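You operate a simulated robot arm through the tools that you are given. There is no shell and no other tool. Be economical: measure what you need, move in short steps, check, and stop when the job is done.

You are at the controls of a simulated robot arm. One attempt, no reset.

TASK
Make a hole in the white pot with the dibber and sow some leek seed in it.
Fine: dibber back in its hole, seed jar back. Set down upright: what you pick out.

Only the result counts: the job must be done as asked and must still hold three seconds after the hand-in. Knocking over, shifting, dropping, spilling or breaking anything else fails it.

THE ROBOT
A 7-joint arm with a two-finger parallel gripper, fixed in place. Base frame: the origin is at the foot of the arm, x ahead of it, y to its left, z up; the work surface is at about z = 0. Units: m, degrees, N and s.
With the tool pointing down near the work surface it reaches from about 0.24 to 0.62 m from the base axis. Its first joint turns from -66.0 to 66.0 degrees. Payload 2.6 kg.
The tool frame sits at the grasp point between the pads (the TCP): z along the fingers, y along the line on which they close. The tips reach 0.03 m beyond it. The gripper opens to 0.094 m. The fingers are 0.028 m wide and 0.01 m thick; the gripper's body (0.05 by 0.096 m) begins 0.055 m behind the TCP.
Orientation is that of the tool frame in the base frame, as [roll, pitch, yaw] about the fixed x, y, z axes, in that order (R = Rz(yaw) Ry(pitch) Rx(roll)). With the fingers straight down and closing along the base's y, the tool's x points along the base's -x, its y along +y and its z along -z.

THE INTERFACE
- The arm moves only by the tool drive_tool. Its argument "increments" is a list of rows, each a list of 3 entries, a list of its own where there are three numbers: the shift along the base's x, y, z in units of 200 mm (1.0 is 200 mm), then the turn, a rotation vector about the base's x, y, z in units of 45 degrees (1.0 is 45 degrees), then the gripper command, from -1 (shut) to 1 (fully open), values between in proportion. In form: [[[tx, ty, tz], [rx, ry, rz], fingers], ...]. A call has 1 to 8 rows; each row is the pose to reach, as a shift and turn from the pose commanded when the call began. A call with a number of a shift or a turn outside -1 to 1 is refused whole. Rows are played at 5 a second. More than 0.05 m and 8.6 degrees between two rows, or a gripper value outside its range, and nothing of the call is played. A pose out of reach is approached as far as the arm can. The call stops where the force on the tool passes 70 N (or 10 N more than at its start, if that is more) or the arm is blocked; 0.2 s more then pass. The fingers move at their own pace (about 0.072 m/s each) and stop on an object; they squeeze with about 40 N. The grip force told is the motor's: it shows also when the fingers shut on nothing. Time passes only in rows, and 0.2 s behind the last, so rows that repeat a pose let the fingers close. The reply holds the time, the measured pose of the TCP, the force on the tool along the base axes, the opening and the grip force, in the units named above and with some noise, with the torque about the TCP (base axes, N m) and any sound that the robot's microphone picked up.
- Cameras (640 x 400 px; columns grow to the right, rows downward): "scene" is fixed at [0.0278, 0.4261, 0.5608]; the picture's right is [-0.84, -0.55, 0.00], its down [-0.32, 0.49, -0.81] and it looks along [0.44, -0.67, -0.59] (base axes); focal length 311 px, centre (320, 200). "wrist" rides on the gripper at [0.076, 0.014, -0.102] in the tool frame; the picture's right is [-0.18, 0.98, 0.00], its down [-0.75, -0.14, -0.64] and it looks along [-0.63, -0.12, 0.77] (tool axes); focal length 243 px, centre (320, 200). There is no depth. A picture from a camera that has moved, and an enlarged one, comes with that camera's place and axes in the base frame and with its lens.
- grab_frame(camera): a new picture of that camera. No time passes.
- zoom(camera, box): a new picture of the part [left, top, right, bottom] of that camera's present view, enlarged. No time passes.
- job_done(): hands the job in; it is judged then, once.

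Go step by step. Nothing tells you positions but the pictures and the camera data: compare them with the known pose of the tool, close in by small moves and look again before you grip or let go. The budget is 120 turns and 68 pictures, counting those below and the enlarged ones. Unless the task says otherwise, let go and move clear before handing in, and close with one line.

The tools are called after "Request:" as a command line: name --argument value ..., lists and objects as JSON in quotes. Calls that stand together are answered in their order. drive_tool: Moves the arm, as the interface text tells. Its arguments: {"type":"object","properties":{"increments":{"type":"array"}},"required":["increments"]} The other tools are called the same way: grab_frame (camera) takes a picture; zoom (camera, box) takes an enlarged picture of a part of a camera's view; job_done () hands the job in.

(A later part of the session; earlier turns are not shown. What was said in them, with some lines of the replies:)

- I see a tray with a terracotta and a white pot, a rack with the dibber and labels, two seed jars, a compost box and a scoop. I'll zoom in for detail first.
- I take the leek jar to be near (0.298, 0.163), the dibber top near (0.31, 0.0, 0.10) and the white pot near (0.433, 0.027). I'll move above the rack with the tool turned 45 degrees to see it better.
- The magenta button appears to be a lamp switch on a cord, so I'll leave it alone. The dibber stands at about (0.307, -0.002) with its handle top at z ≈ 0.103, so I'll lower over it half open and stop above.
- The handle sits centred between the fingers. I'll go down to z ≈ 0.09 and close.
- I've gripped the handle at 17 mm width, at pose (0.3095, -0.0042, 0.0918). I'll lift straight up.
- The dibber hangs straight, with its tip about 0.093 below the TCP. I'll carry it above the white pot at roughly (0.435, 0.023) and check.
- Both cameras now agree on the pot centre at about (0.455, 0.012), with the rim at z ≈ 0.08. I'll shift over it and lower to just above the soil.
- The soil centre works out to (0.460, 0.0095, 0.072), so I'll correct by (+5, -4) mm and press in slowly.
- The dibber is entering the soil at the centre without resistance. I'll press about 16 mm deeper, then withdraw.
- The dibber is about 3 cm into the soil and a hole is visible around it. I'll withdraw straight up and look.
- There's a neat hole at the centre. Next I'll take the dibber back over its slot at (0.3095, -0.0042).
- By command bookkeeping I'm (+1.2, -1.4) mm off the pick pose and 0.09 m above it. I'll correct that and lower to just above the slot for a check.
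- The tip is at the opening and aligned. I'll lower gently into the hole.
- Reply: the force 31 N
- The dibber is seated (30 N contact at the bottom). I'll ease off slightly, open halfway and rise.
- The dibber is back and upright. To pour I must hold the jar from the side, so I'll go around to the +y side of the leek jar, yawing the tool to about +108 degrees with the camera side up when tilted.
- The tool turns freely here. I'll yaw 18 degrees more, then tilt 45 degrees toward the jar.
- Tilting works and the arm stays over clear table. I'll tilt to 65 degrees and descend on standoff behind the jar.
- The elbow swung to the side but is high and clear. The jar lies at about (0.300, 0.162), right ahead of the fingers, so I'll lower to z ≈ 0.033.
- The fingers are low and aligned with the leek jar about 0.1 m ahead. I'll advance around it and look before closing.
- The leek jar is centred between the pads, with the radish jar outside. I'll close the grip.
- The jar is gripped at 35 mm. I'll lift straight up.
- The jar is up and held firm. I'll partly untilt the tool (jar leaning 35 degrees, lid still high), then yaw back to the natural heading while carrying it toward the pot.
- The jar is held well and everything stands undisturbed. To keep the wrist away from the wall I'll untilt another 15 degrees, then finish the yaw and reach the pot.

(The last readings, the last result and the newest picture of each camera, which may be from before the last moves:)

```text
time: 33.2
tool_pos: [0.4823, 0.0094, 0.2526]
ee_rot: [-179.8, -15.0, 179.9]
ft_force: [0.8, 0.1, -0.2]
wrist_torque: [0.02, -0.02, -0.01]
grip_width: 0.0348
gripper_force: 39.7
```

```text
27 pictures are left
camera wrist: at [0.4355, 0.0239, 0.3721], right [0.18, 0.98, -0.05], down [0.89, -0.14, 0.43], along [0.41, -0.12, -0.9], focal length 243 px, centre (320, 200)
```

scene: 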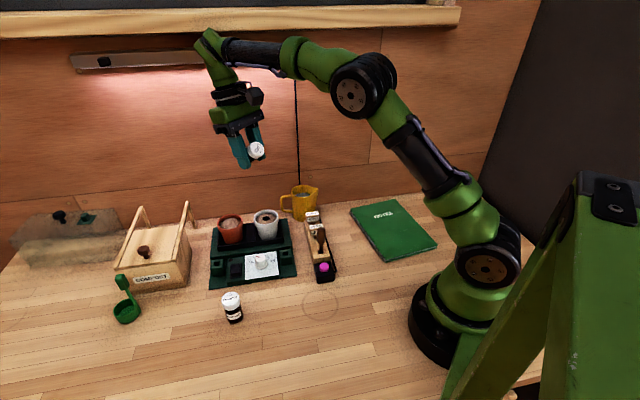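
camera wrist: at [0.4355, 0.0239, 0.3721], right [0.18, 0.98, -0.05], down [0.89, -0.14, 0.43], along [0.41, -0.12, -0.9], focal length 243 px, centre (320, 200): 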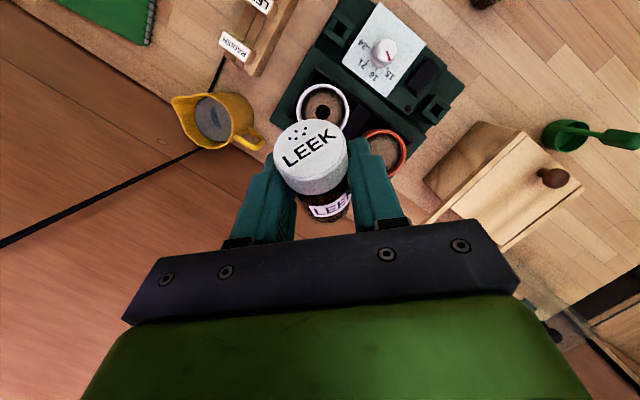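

Next I'll lower over the pot, then tilt the tool outward so the jar goes to horizontal, keeping the lid holes over the dibbed hole.

Request:
drive_tool --increments '[[[0.03, 0, -0.15], [0, 0, 0], -1], [[0.06, 0, -0.3], [0, 0, 0], -1], [[0.06, 0, -0.46], [0, 0, 0], -1], [[0.06, 0, -0.46], [0, -0.17, 0], -1], [[0.06, 0, -0.46], [0, -0.34, 0], -1], [[0.06, 0, -0.46], [0, -0.51, 0], -1], [[0.06, 0, -0.46], [0, -0.67, 0], -1]]'

Request:
grab_frame --camera "scene"

Request:
zoom --camera "scene" --box '[210, 130, 330, 260]'

```text
time: 34.8
tool_pos: [0.4931, 0.0099, 0.1611]
ee_rot: [179.9, 15.3, 179.8]
ft_force: [-0.3, 0.4, -0.4]
wrist_torque: [0.04, 0.03, -0.02]
grip_width: 0.0348
gripper_force: 40.7
```

```text
26 pictures are left
```

scene: 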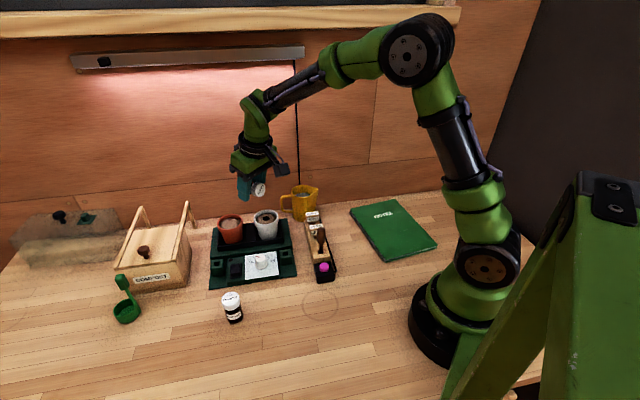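

```text
3.08 times, centred on (270, 195) of scene
camera zoom: at [0.0278, 0.4261, 0.5608], right [-0.84, -0.55, 0.0], down [-0.32, 0.49, -0.81], along [0.44, -0.67, -0.59], focal length 958 px, centre (474, 215)
```

zoom: 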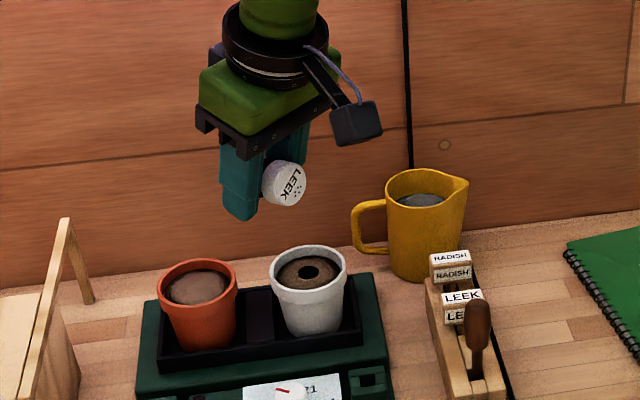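

The jar is near horizontal with nothing falling yet. I'll tilt 30 degrees more, with the lid over the hole and nudged +4 mm in y because the lid holes sit off-centre.

Request:
drive_tool --increments '[[[0, 0.01, 0], [0, -0.17, 0], -1], [[-0.005, 0.02, -0.02], [0, -0.34, 0], -1], [[-0.01, 0.02, -0.03], [0, -0.51, 0], -1], [[-0.015, 0.02, -0.04], [0, -0.67, 0], -1]]'

Request:
zoom --camera "scene" --box '[210, 130, 330, 260]'

```text
time: 35.8
tool_pos: [0.4911, 0.0136, 0.1532]
ee_rot: [-180.0, 45.5, 179.7]
ft_force: [0.5, -0.3, -0.1]
wrist_torque: [0.01, 0.03, 0.0]
grip_width: 0.0349
gripper_force: 40.1
```

```text
3.08 times, centred on (270, 195) of scene
camera zoom: at [0.0278, 0.4261, 0.5608], right [-0.84, -0.55, 0.0], down [-0.32, 0.49, -0.81], along [0.44, -0.67, -0.59], focal length 958 px, centre (474, 215)
```

zoom: 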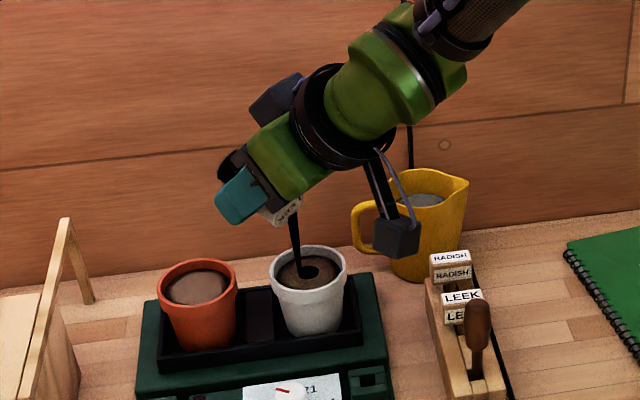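

Seed is already streaming, just short of the hole. Time is paused between moves, so I'll zoom in to correct the aim.

Request:
zoom --camera "scene" --box '[245, 180, 295, 250]'

Request:
zoom --camera "wrist" --box '[220, 60, 420, 220]'

```text
5.71 times, centred on (270, 215) of scene
camera zoom: at [0.0278, 0.4261, 0.5608], right [-0.84, -0.55, 0.0], down [-0.32, 0.49, -0.81], along [0.44, -0.67, -0.59], focal length 1779 px, centre (606, 114)
```

zoom: 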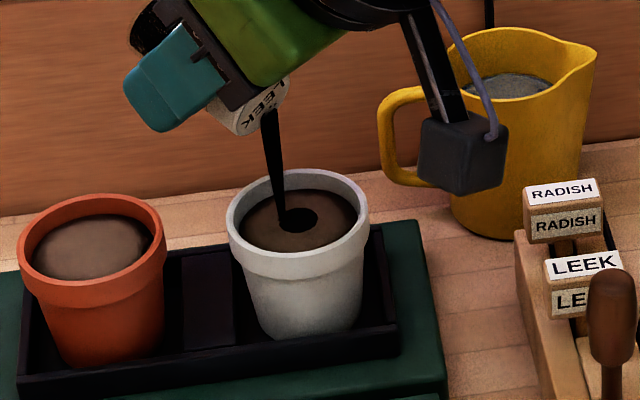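

```text
2.50 times, centred on (320, 140) of wrist
camera zoom: at [0.3643, 0.0274, 0.1714], right [0.13, 0.98, 0.13], down [0.07, -0.14, 0.99], along [0.99, -0.12, -0.09], focal length 606 px, centre (320, 350)
```

zoom: 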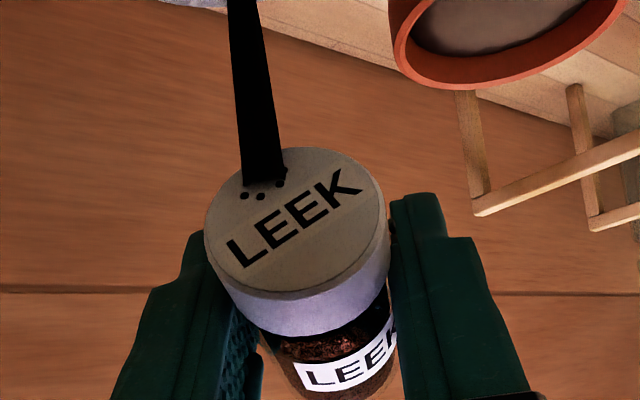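

Request:
zoom --camera "scene" --box '[252, 205, 282, 230]'

```text
16.00 times, centred on (267, 218) of scene
camera zoom: at [0.0278, 0.4261, 0.5608], right [-0.84, -0.55, 0.0], down [-0.32, 0.49, -0.81], along [0.44, -0.67, -0.59], focal length 4981 px, centre (1168, -80)
```

zoom: 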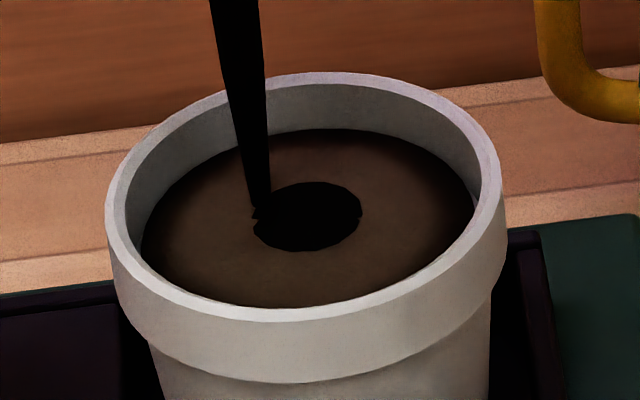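

The stream just meets the hole's edge, and the hole centre is about 7 mm toward (-x, -y). I'll shift by (-6.8, -2.8) mm.

Request:
drive_tool --increments '[[[-0.034, -0.014, 0], [0, 0, 0], -1]]'

Request:
zoom --camera "scene" --box '[252, 200, 282, 230]'

```text
time: 36.2
tool_pos: [0.4838, 0.0118, 0.1538]
ee_rot: [180.0, 45.3, 179.9]
ft_force: [1.2, 0.1, 0.1]
wrist_torque: [0.03, -0.01, 0.0]
grip_width: 0.0349
gripper_force: 39.6
```

```text
13.33 times, centred on (267, 215) of scene
camera zoom: at [0.0278, 0.4261, 0.5608], right [-0.84, -0.55, 0.0], down [-0.32, 0.49, -0.81], along [0.44, -0.67, -0.59], focal length 4151 px, centre (1027, 0)
```

zoom: 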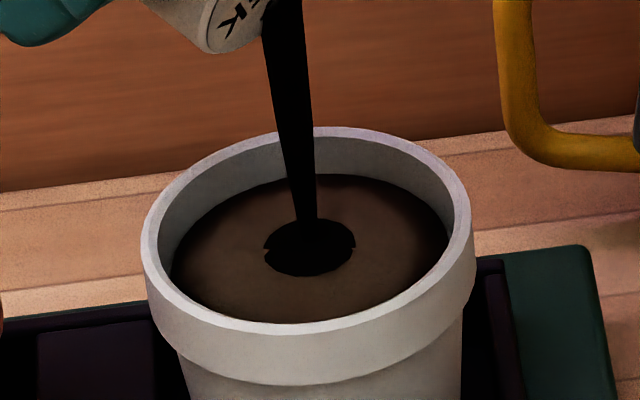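

The stream now falls right into the hole. I'll hold about half a second, then tilt back up, keeping the lid holes over the hole.

Request:
drive_tool --increments '[[[0, 0, 0], [0, 0, 0], -1], [[0, 0, 0], [0, 0, 0], -1], [[0.01, 0, 0], [0, 0.18, 0], -1], [[0.021, 0, 0], [0, 0.36, 0], -1], [[0.025, 0, 0], [0, 0.54, 0], -1], [[0.028, 0, 0], [0, 0.72, 0], -1], [[0.028, 0, 0.05], [0, 0.88, 0], -1]]'

Request:
zoom --camera "scene" --box '[210, 130, 330, 260]'

Request:
zoom --camera "scene" --box '[252, 200, 282, 230]'

```text
time: 37.8
tool_pos: [0.4895, 0.0108, 0.164]
ee_rot: [-179.9, 5.8, -180.0]
ft_force: [0.2, 0.4, -1.0]
wrist_torque: [-0.03, 0.02, 0.03]
grip_width: 0.0346
gripper_force: 39.7
```

```text
3.08 times, centred on (270, 195) of scene
camera zoom: at [0.0278, 0.4261, 0.5608], right [-0.84, -0.55, 0.0], down [-0.32, 0.49, -0.81], along [0.44, -0.67, -0.59], focal length 958 px, centre (474, 215)
```

zoom: 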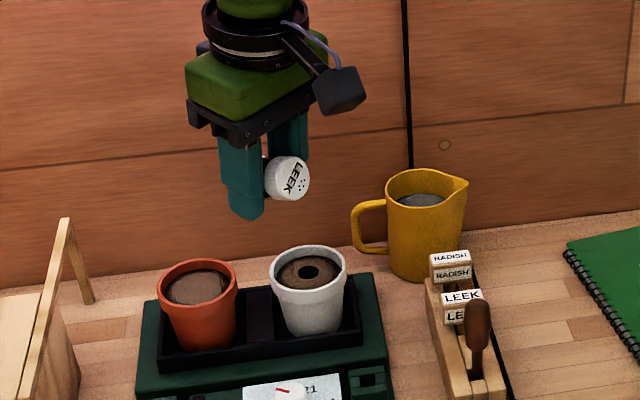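

```text
13.33 times, centred on (267, 215) of scene
camera zoom: at [0.0278, 0.4261, 0.5608], right [-0.84, -0.55, 0.0], down [-0.32, 0.49, -0.81], along [0.44, -0.67, -0.59], focal length 4151 px, centre (1027, 0)
```

zoom: 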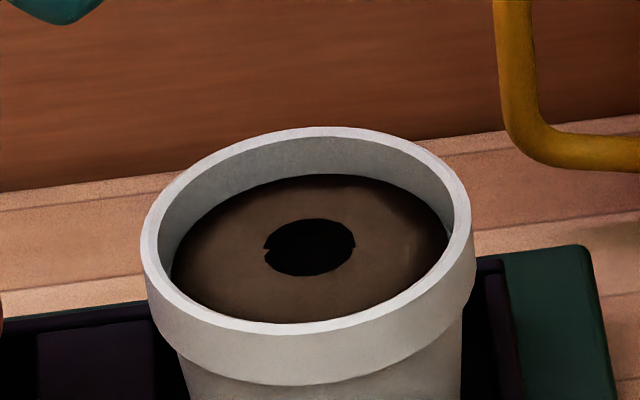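

The hole took the seed and nothing was spilled that I can see. I'll raise the jar, lean it back up and look down at the hole on the way.

Request:
drive_tool --increments '[[[0, 0, 0.1], [0, 0.12, 0], -1], [[0, 0, 0.2], [0, 0.23, 0], -1], [[0, 0, 0.33], [0, 0.35, 0], -1], [[-0.039, 0.006, 0.45], [0, 0.46, 0], -1]]'

Request:
zoom --camera "wrist" --box '[280, 60, 380, 150]'

```text
time: 38.8
tool_pos: [0.4829, 0.0099, 0.253]
ee_rot: [-179.9, -14.9, 179.9]
ft_force: [-0.6, 0.2, -0.6]
wrist_torque: [-0.04, -0.03, 0.0]
grip_width: 0.0347
gripper_force: 40.1
```

```text
4.44 times, centred on (330, 105) of wrist
camera zoom: at [0.4361, 0.0234, 0.3715], right [0.18, 0.98, -0.05], down [0.89, -0.14, 0.43], along [0.41, -0.12, -0.9], focal length 1078 px, centre (276, 622)
```

zoom: 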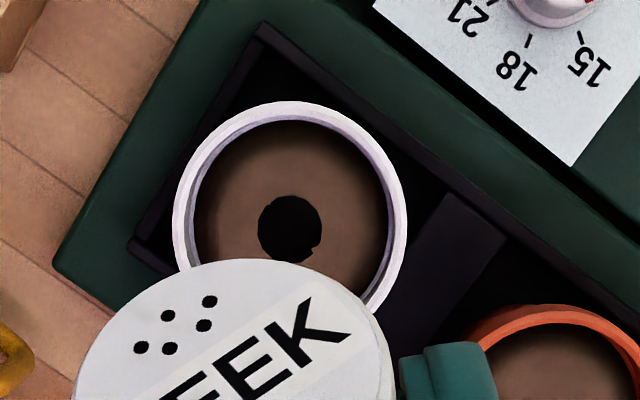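

No spill around the pot. I'll carry the jar back along the reverse path.

Request:
drive_tool --increments '[[[-0.06, 0.05, 0], [0, 0, 0.16], -1], [[-0.12, 0.1, 0], [0, 0, 0.32], -1], [[-0.18, 0.15, 0], [0, 0, 0.48], -1], [[-0.24, 0.2, 0], [0, 0, 0.64], -1], [[-0.295, 0.252, 0], [0, 0, 0.8], -1]]'

Request:
drive_tool --increments '[[[0, 0, 0], [-0.098, 0.135, 0], -1], [[0, 0, 0], [-0.196, 0.27, 0], -1]]'

Request:
drive_tool --increments '[[[-0.06, 0.05, 0], [0, 0, 0.16], -1], [[-0.12, 0.1, 0], [0, 0, 0.32], -1], [[-0.18, 0.15, 0], [0, 0, 0.48], -1], [[-0.24, 0.2, 0], [0, 0, 0.64], -1], [[-0.297, 0.243, 0], [0, 0, 0.8], -1]]'

Request:
drive_tool --increments '[[[-0.06, 0.05, 0], [0, 0, 0.16], -1], [[-0.12, 0.1, 0], [0, 0, 0.32], -1], [[-0.18, 0.15, 0], [0, 0, 0.48], -1], [[-0.24, 0.2, 0], [0, 0, 0.64], -1], [[-0.297, 0.255, 0], [0, 0, 0.8], -1]]'

Request:
drive_tool --increments '[[[0, 0, 0], [-0.148, -0.048, 0], -1], [[0, 0, -0.02], [-0.296, -0.096, 0], -1], [[0, 0, -0.05], [-0.443, -0.145, 0], -1], [[0, 0, -0.1], [-0.591, -0.193, 0], -1], [[0, 0, -0.1], [-0.739, -0.241, 0], -1], [[0, 0, -0.1], [-0.739, -0.241, 0], -1]]'

```text
time: 40.0
tool_pos: [0.4224, 0.0611, 0.2545]
ee_rot: [-180.0, -15.0, -144.0]
ft_force: [0.2, -0.8, -0.6]
wrist_torque: [0.0, 0.01, 0.0]
grip_width: 0.0347
gripper_force: 40.1
```

```text
time: 40.6
tool_pos: [0.4232, 0.0623, 0.2532]
ee_rot: [-179.9, -30.0, -144.0]
ft_force: [0.9, -0.1, -0.4]
wrist_torque: [0.0, 0.0, 0.0]
grip_width: 0.035
gripper_force: 40.2
```

```text
time: 41.8
tool_pos: [0.3645, 0.111, 0.2533]
ee_rot: [-179.9, -30.0, -107.9]
ft_force: [0.9, 0.4, 0.1]
wrist_torque: [0.02, -0.03, -0.03]
grip_width: 0.0348
gripper_force: 39.9
```

```text
time: 43.0
tool_pos: [0.3044, 0.1628, 0.2539]
ee_rot: [-179.9, -29.9, -72.0]
ft_force: [0.3, 0.7, -0.2]
wrist_torque: [0.01, 0.0, 0.01]
grip_width: 0.0345
gripper_force: 40.1
```

```text
time: 44.4
tool_pos: [0.3029, 0.1617, 0.2324]
ee_rot: [-179.8, -65.0, -72.2]
ft_force: [0.2, 0.6, 0.4]
wrist_torque: [0.0, 0.0, 0.01]
grip_width: 0.0348
gripper_force: 40.5
```

I'm back above the jar's original spot, upright. I'll lower most of the way, then gently to contact.

Request:
drive_tool --increments '[[[0, 0, -0.2], [0, 0, 0], -1], [[0, 0, -0.4], [0, 0, 0], -1], [[0, 0, -0.6], [0, 0, 0], -1], [[0, 0, -0.75], [0, 0, 0], -1], [[0, 0, -0.87], [0, 0, 0], -1], [[0, 0, -0.95], [0, 0, 0], -1], [[0, 0, -0.95], [0, 0, 0], -1]]'

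Request:
grab_frame --camera "wrist"

```text
time: 46.0
tool_pos: [0.304, 0.1623, 0.0425]
ee_rot: [-179.7, -64.9, -72.3]
ft_force: [0.0, 0.5, -0.8]
wrist_torque: [0.0, 0.03, -0.02]
grip_width: 0.0345
gripper_force: 40.2
```

```text
16 pictures are left
camera wrist: at [0.2715, 0.2151, 0.1564], right [-0.96, -0.23, -0.17], down [-0.14, 0.9, -0.41], along [0.25, -0.37, -0.9], focal length 243 px, centre (320, 200)
```

wrist: 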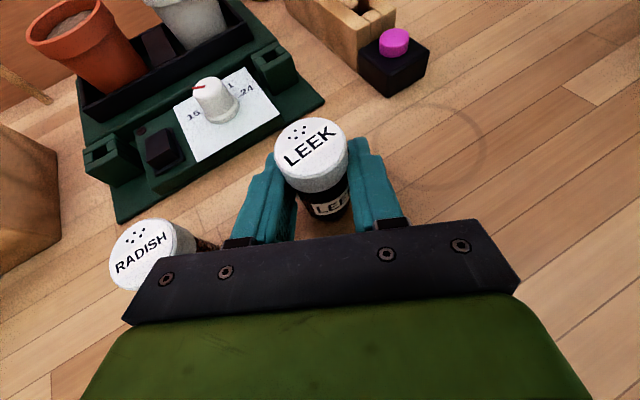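

The jar is 10 mm above its spot. I'll lower the rest slowly, watching the force.

Request:
drive_tool --increments '[[[0, 0, -0.02], [0, 0, 0], -1], [[0, 0, -0.035], [0, 0, 0], -1], [[0, 0, -0.045], [0, 0, 0], -1], [[0, 0, -0.05], [0, 0, 0], -1], [[0, 0, -0.05], [0, 0, 0], -1]]'

```text
time: 47.2
tool_pos: [0.3047, 0.163, 0.0343]
ee_rot: [-179.2, -64.8, -72.7]
ft_force: [-0.4, -1.0, 21.2]
wrist_torque: [-0.1, 0.08, -0.04]
grip_width: 0.035
gripper_force: 39.9
```

The jar is on the table (21 N contact). I'll open the fingers gently to the earlier width, so the radish jar isn't touched, and check.

Request:
drive_tool --increments '[[[0, 0, 0.005], [0, 0, 0], -1], [[0, 0, 0.005], [0, 0, 0], -0.1], [[0, 0, 0.005], [0, 0, 0], 0.2], [[0, 0, 0.005], [0, 0, 0], 0.2]]'

Request:
grab_frame --camera "wrist"

```text
time: 48.2
tool_pos: [0.3031, 0.162, 0.034]
ee_rot: [-179.7, -64.9, -72.1]
ft_force: [-0.1, -0.1, 0.3]
wrist_torque: [-0.01, -0.02, 0.0]
grip_width: 0.0562
gripper_force: 0.1
```

```text
15 pictures are left
camera wrist: at [0.2714, 0.2144, 0.1474], right [-0.96, -0.23, -0.17], down [-0.14, 0.9, -0.41], along [0.25, -0.37, -0.9], focal length 243 px, centre (320, 200)
```

wrist: 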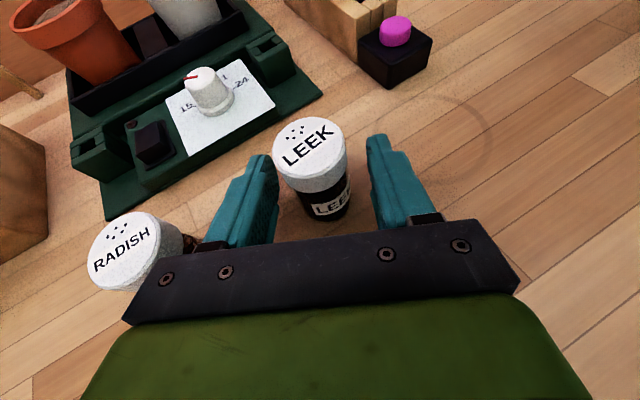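

The jar stands free between the open fingers. I'll back out along the approach line and rise.

Request:
drive_tool --increments '[[[-0.038, 0.12, 0], [0, 0, 0], 0.2], [[-0.077, 0.24, 0], [0, 0, 0], 0.2], [[-0.115, 0.36, 0], [0, 0, 0], 0.2], [[-0.153, 0.476, 0], [0, 0, 0], 0.2], [[-0.153, 0.476, 0.15], [0, 0, 0], 0.2], [[-0.153, 0.476, 0.35], [0, 0, 0], 0.2], [[-0.153, 0.476, 0.55], [0, 0, 0], 0.2], [[-0.153, 0.476, 0.75], [0, 0, 0], 0.2]]'

Request:
drive_tool --increments '[[[0, 0, 0.15], [0.14, 0.046, 0], 0.2], [[0, 0, 0.3], [0.28, 0.092, 0], 0.2], [[0, 0, 0.45], [0.42, 0.138, 0], 0.2]]'

Request:
grab_frame --camera "scene"

Request:
grab_frame --camera "wrist"

```text
time: 50.0
tool_pos: [0.2738, 0.2549, 0.1861]
ee_rot: [-179.9, -64.8, -72.1]
ft_force: [0.3, -0.5, 0.3]
wrist_torque: [0.02, 0.01, 0.01]
grip_width: 0.0564
gripper_force: 0.1
```

```text
time: 50.8
tool_pos: [0.2739, 0.2555, 0.276]
ee_rot: [-180.0, -44.9, -72.0]
ft_force: [0.4, 0.2, 0.3]
wrist_torque: [0.01, 0.0, 0.0]
grip_width: 0.0564
gripper_force: 0.0
```

```text
14 pictures are left
```

scene: 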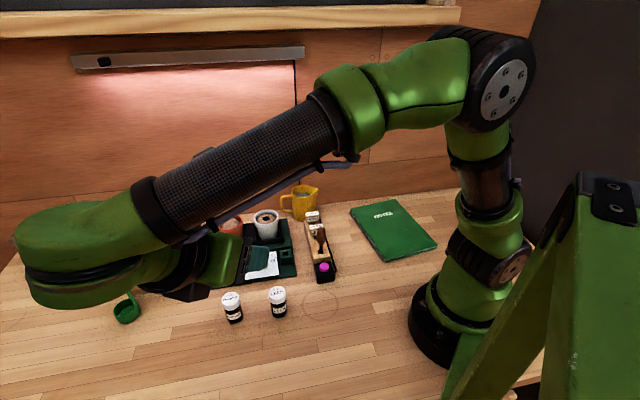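

```text
13 pictures are left
camera wrist: at [0.2548, 0.2682, 0.4036], right [-0.98, -0.18, -0.13], down [-0.17, 0.98, -0.08], along [0.14, -0.05, -0.99], focal length 243 px, centre (320, 200)
```

wrist: 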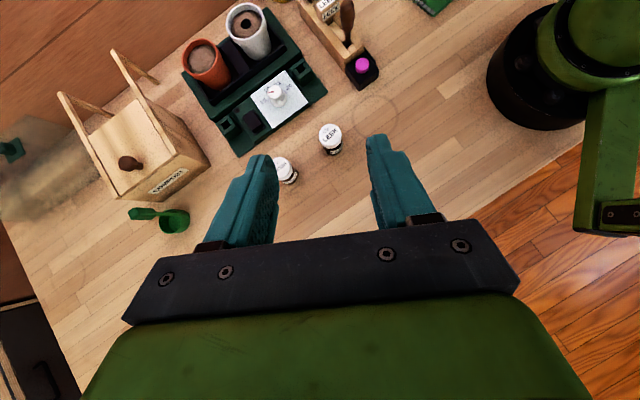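

Both jars stand, and the dibber is in its rack. One last close look at the pot.

Request:
zoom --camera "scene" --box '[245, 195, 345, 325]'

Request:
zoom --camera "scene" --box '[254, 205, 280, 230]'

```text
3.08 times, centred on (295, 260) of scene
camera zoom: at [0.0278, 0.4261, 0.5608], right [-0.84, -0.55, 0.0], down [-0.32, 0.49, -0.81], along [0.44, -0.67, -0.59], focal length 958 px, centre (397, 15)
```

zoom: 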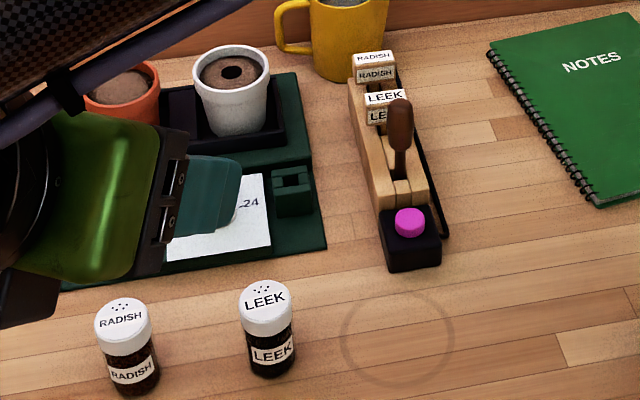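

```text
16.00 times, centred on (267, 218) of scene
camera zoom: at [0.0278, 0.4261, 0.5608], right [-0.84, -0.55, 0.0], down [-0.32, 0.49, -0.81], along [0.44, -0.67, -0.59], focal length 4981 px, centre (1168, -80)
```

zoom: 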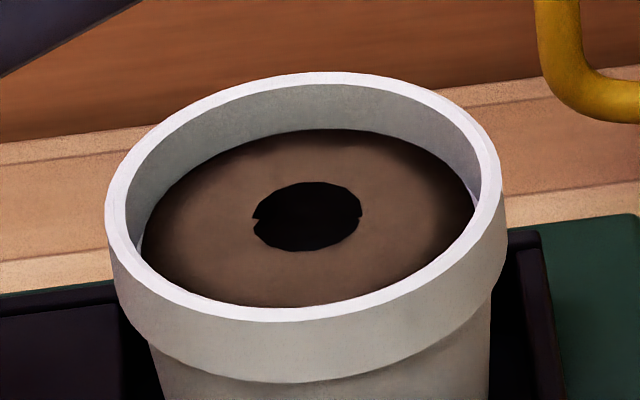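

The hole has been made and sown, the dibber is back in its hole, the leek jar stands upright on its spot and the arm is clear. I'm handing in.

Request:
job_done

```text
The job is handed in.
```

I made a hole about 3 cm deep in the white pot with the dibber and poured leek seed into it for about a second. The first trickle landed at the hole's edge before I corrected the aim. The dibber is back in its hole and the leek jar is upright where it was; I saw nothing spilled or knocked over. I couldn't see the seed itself down in the dark hole.
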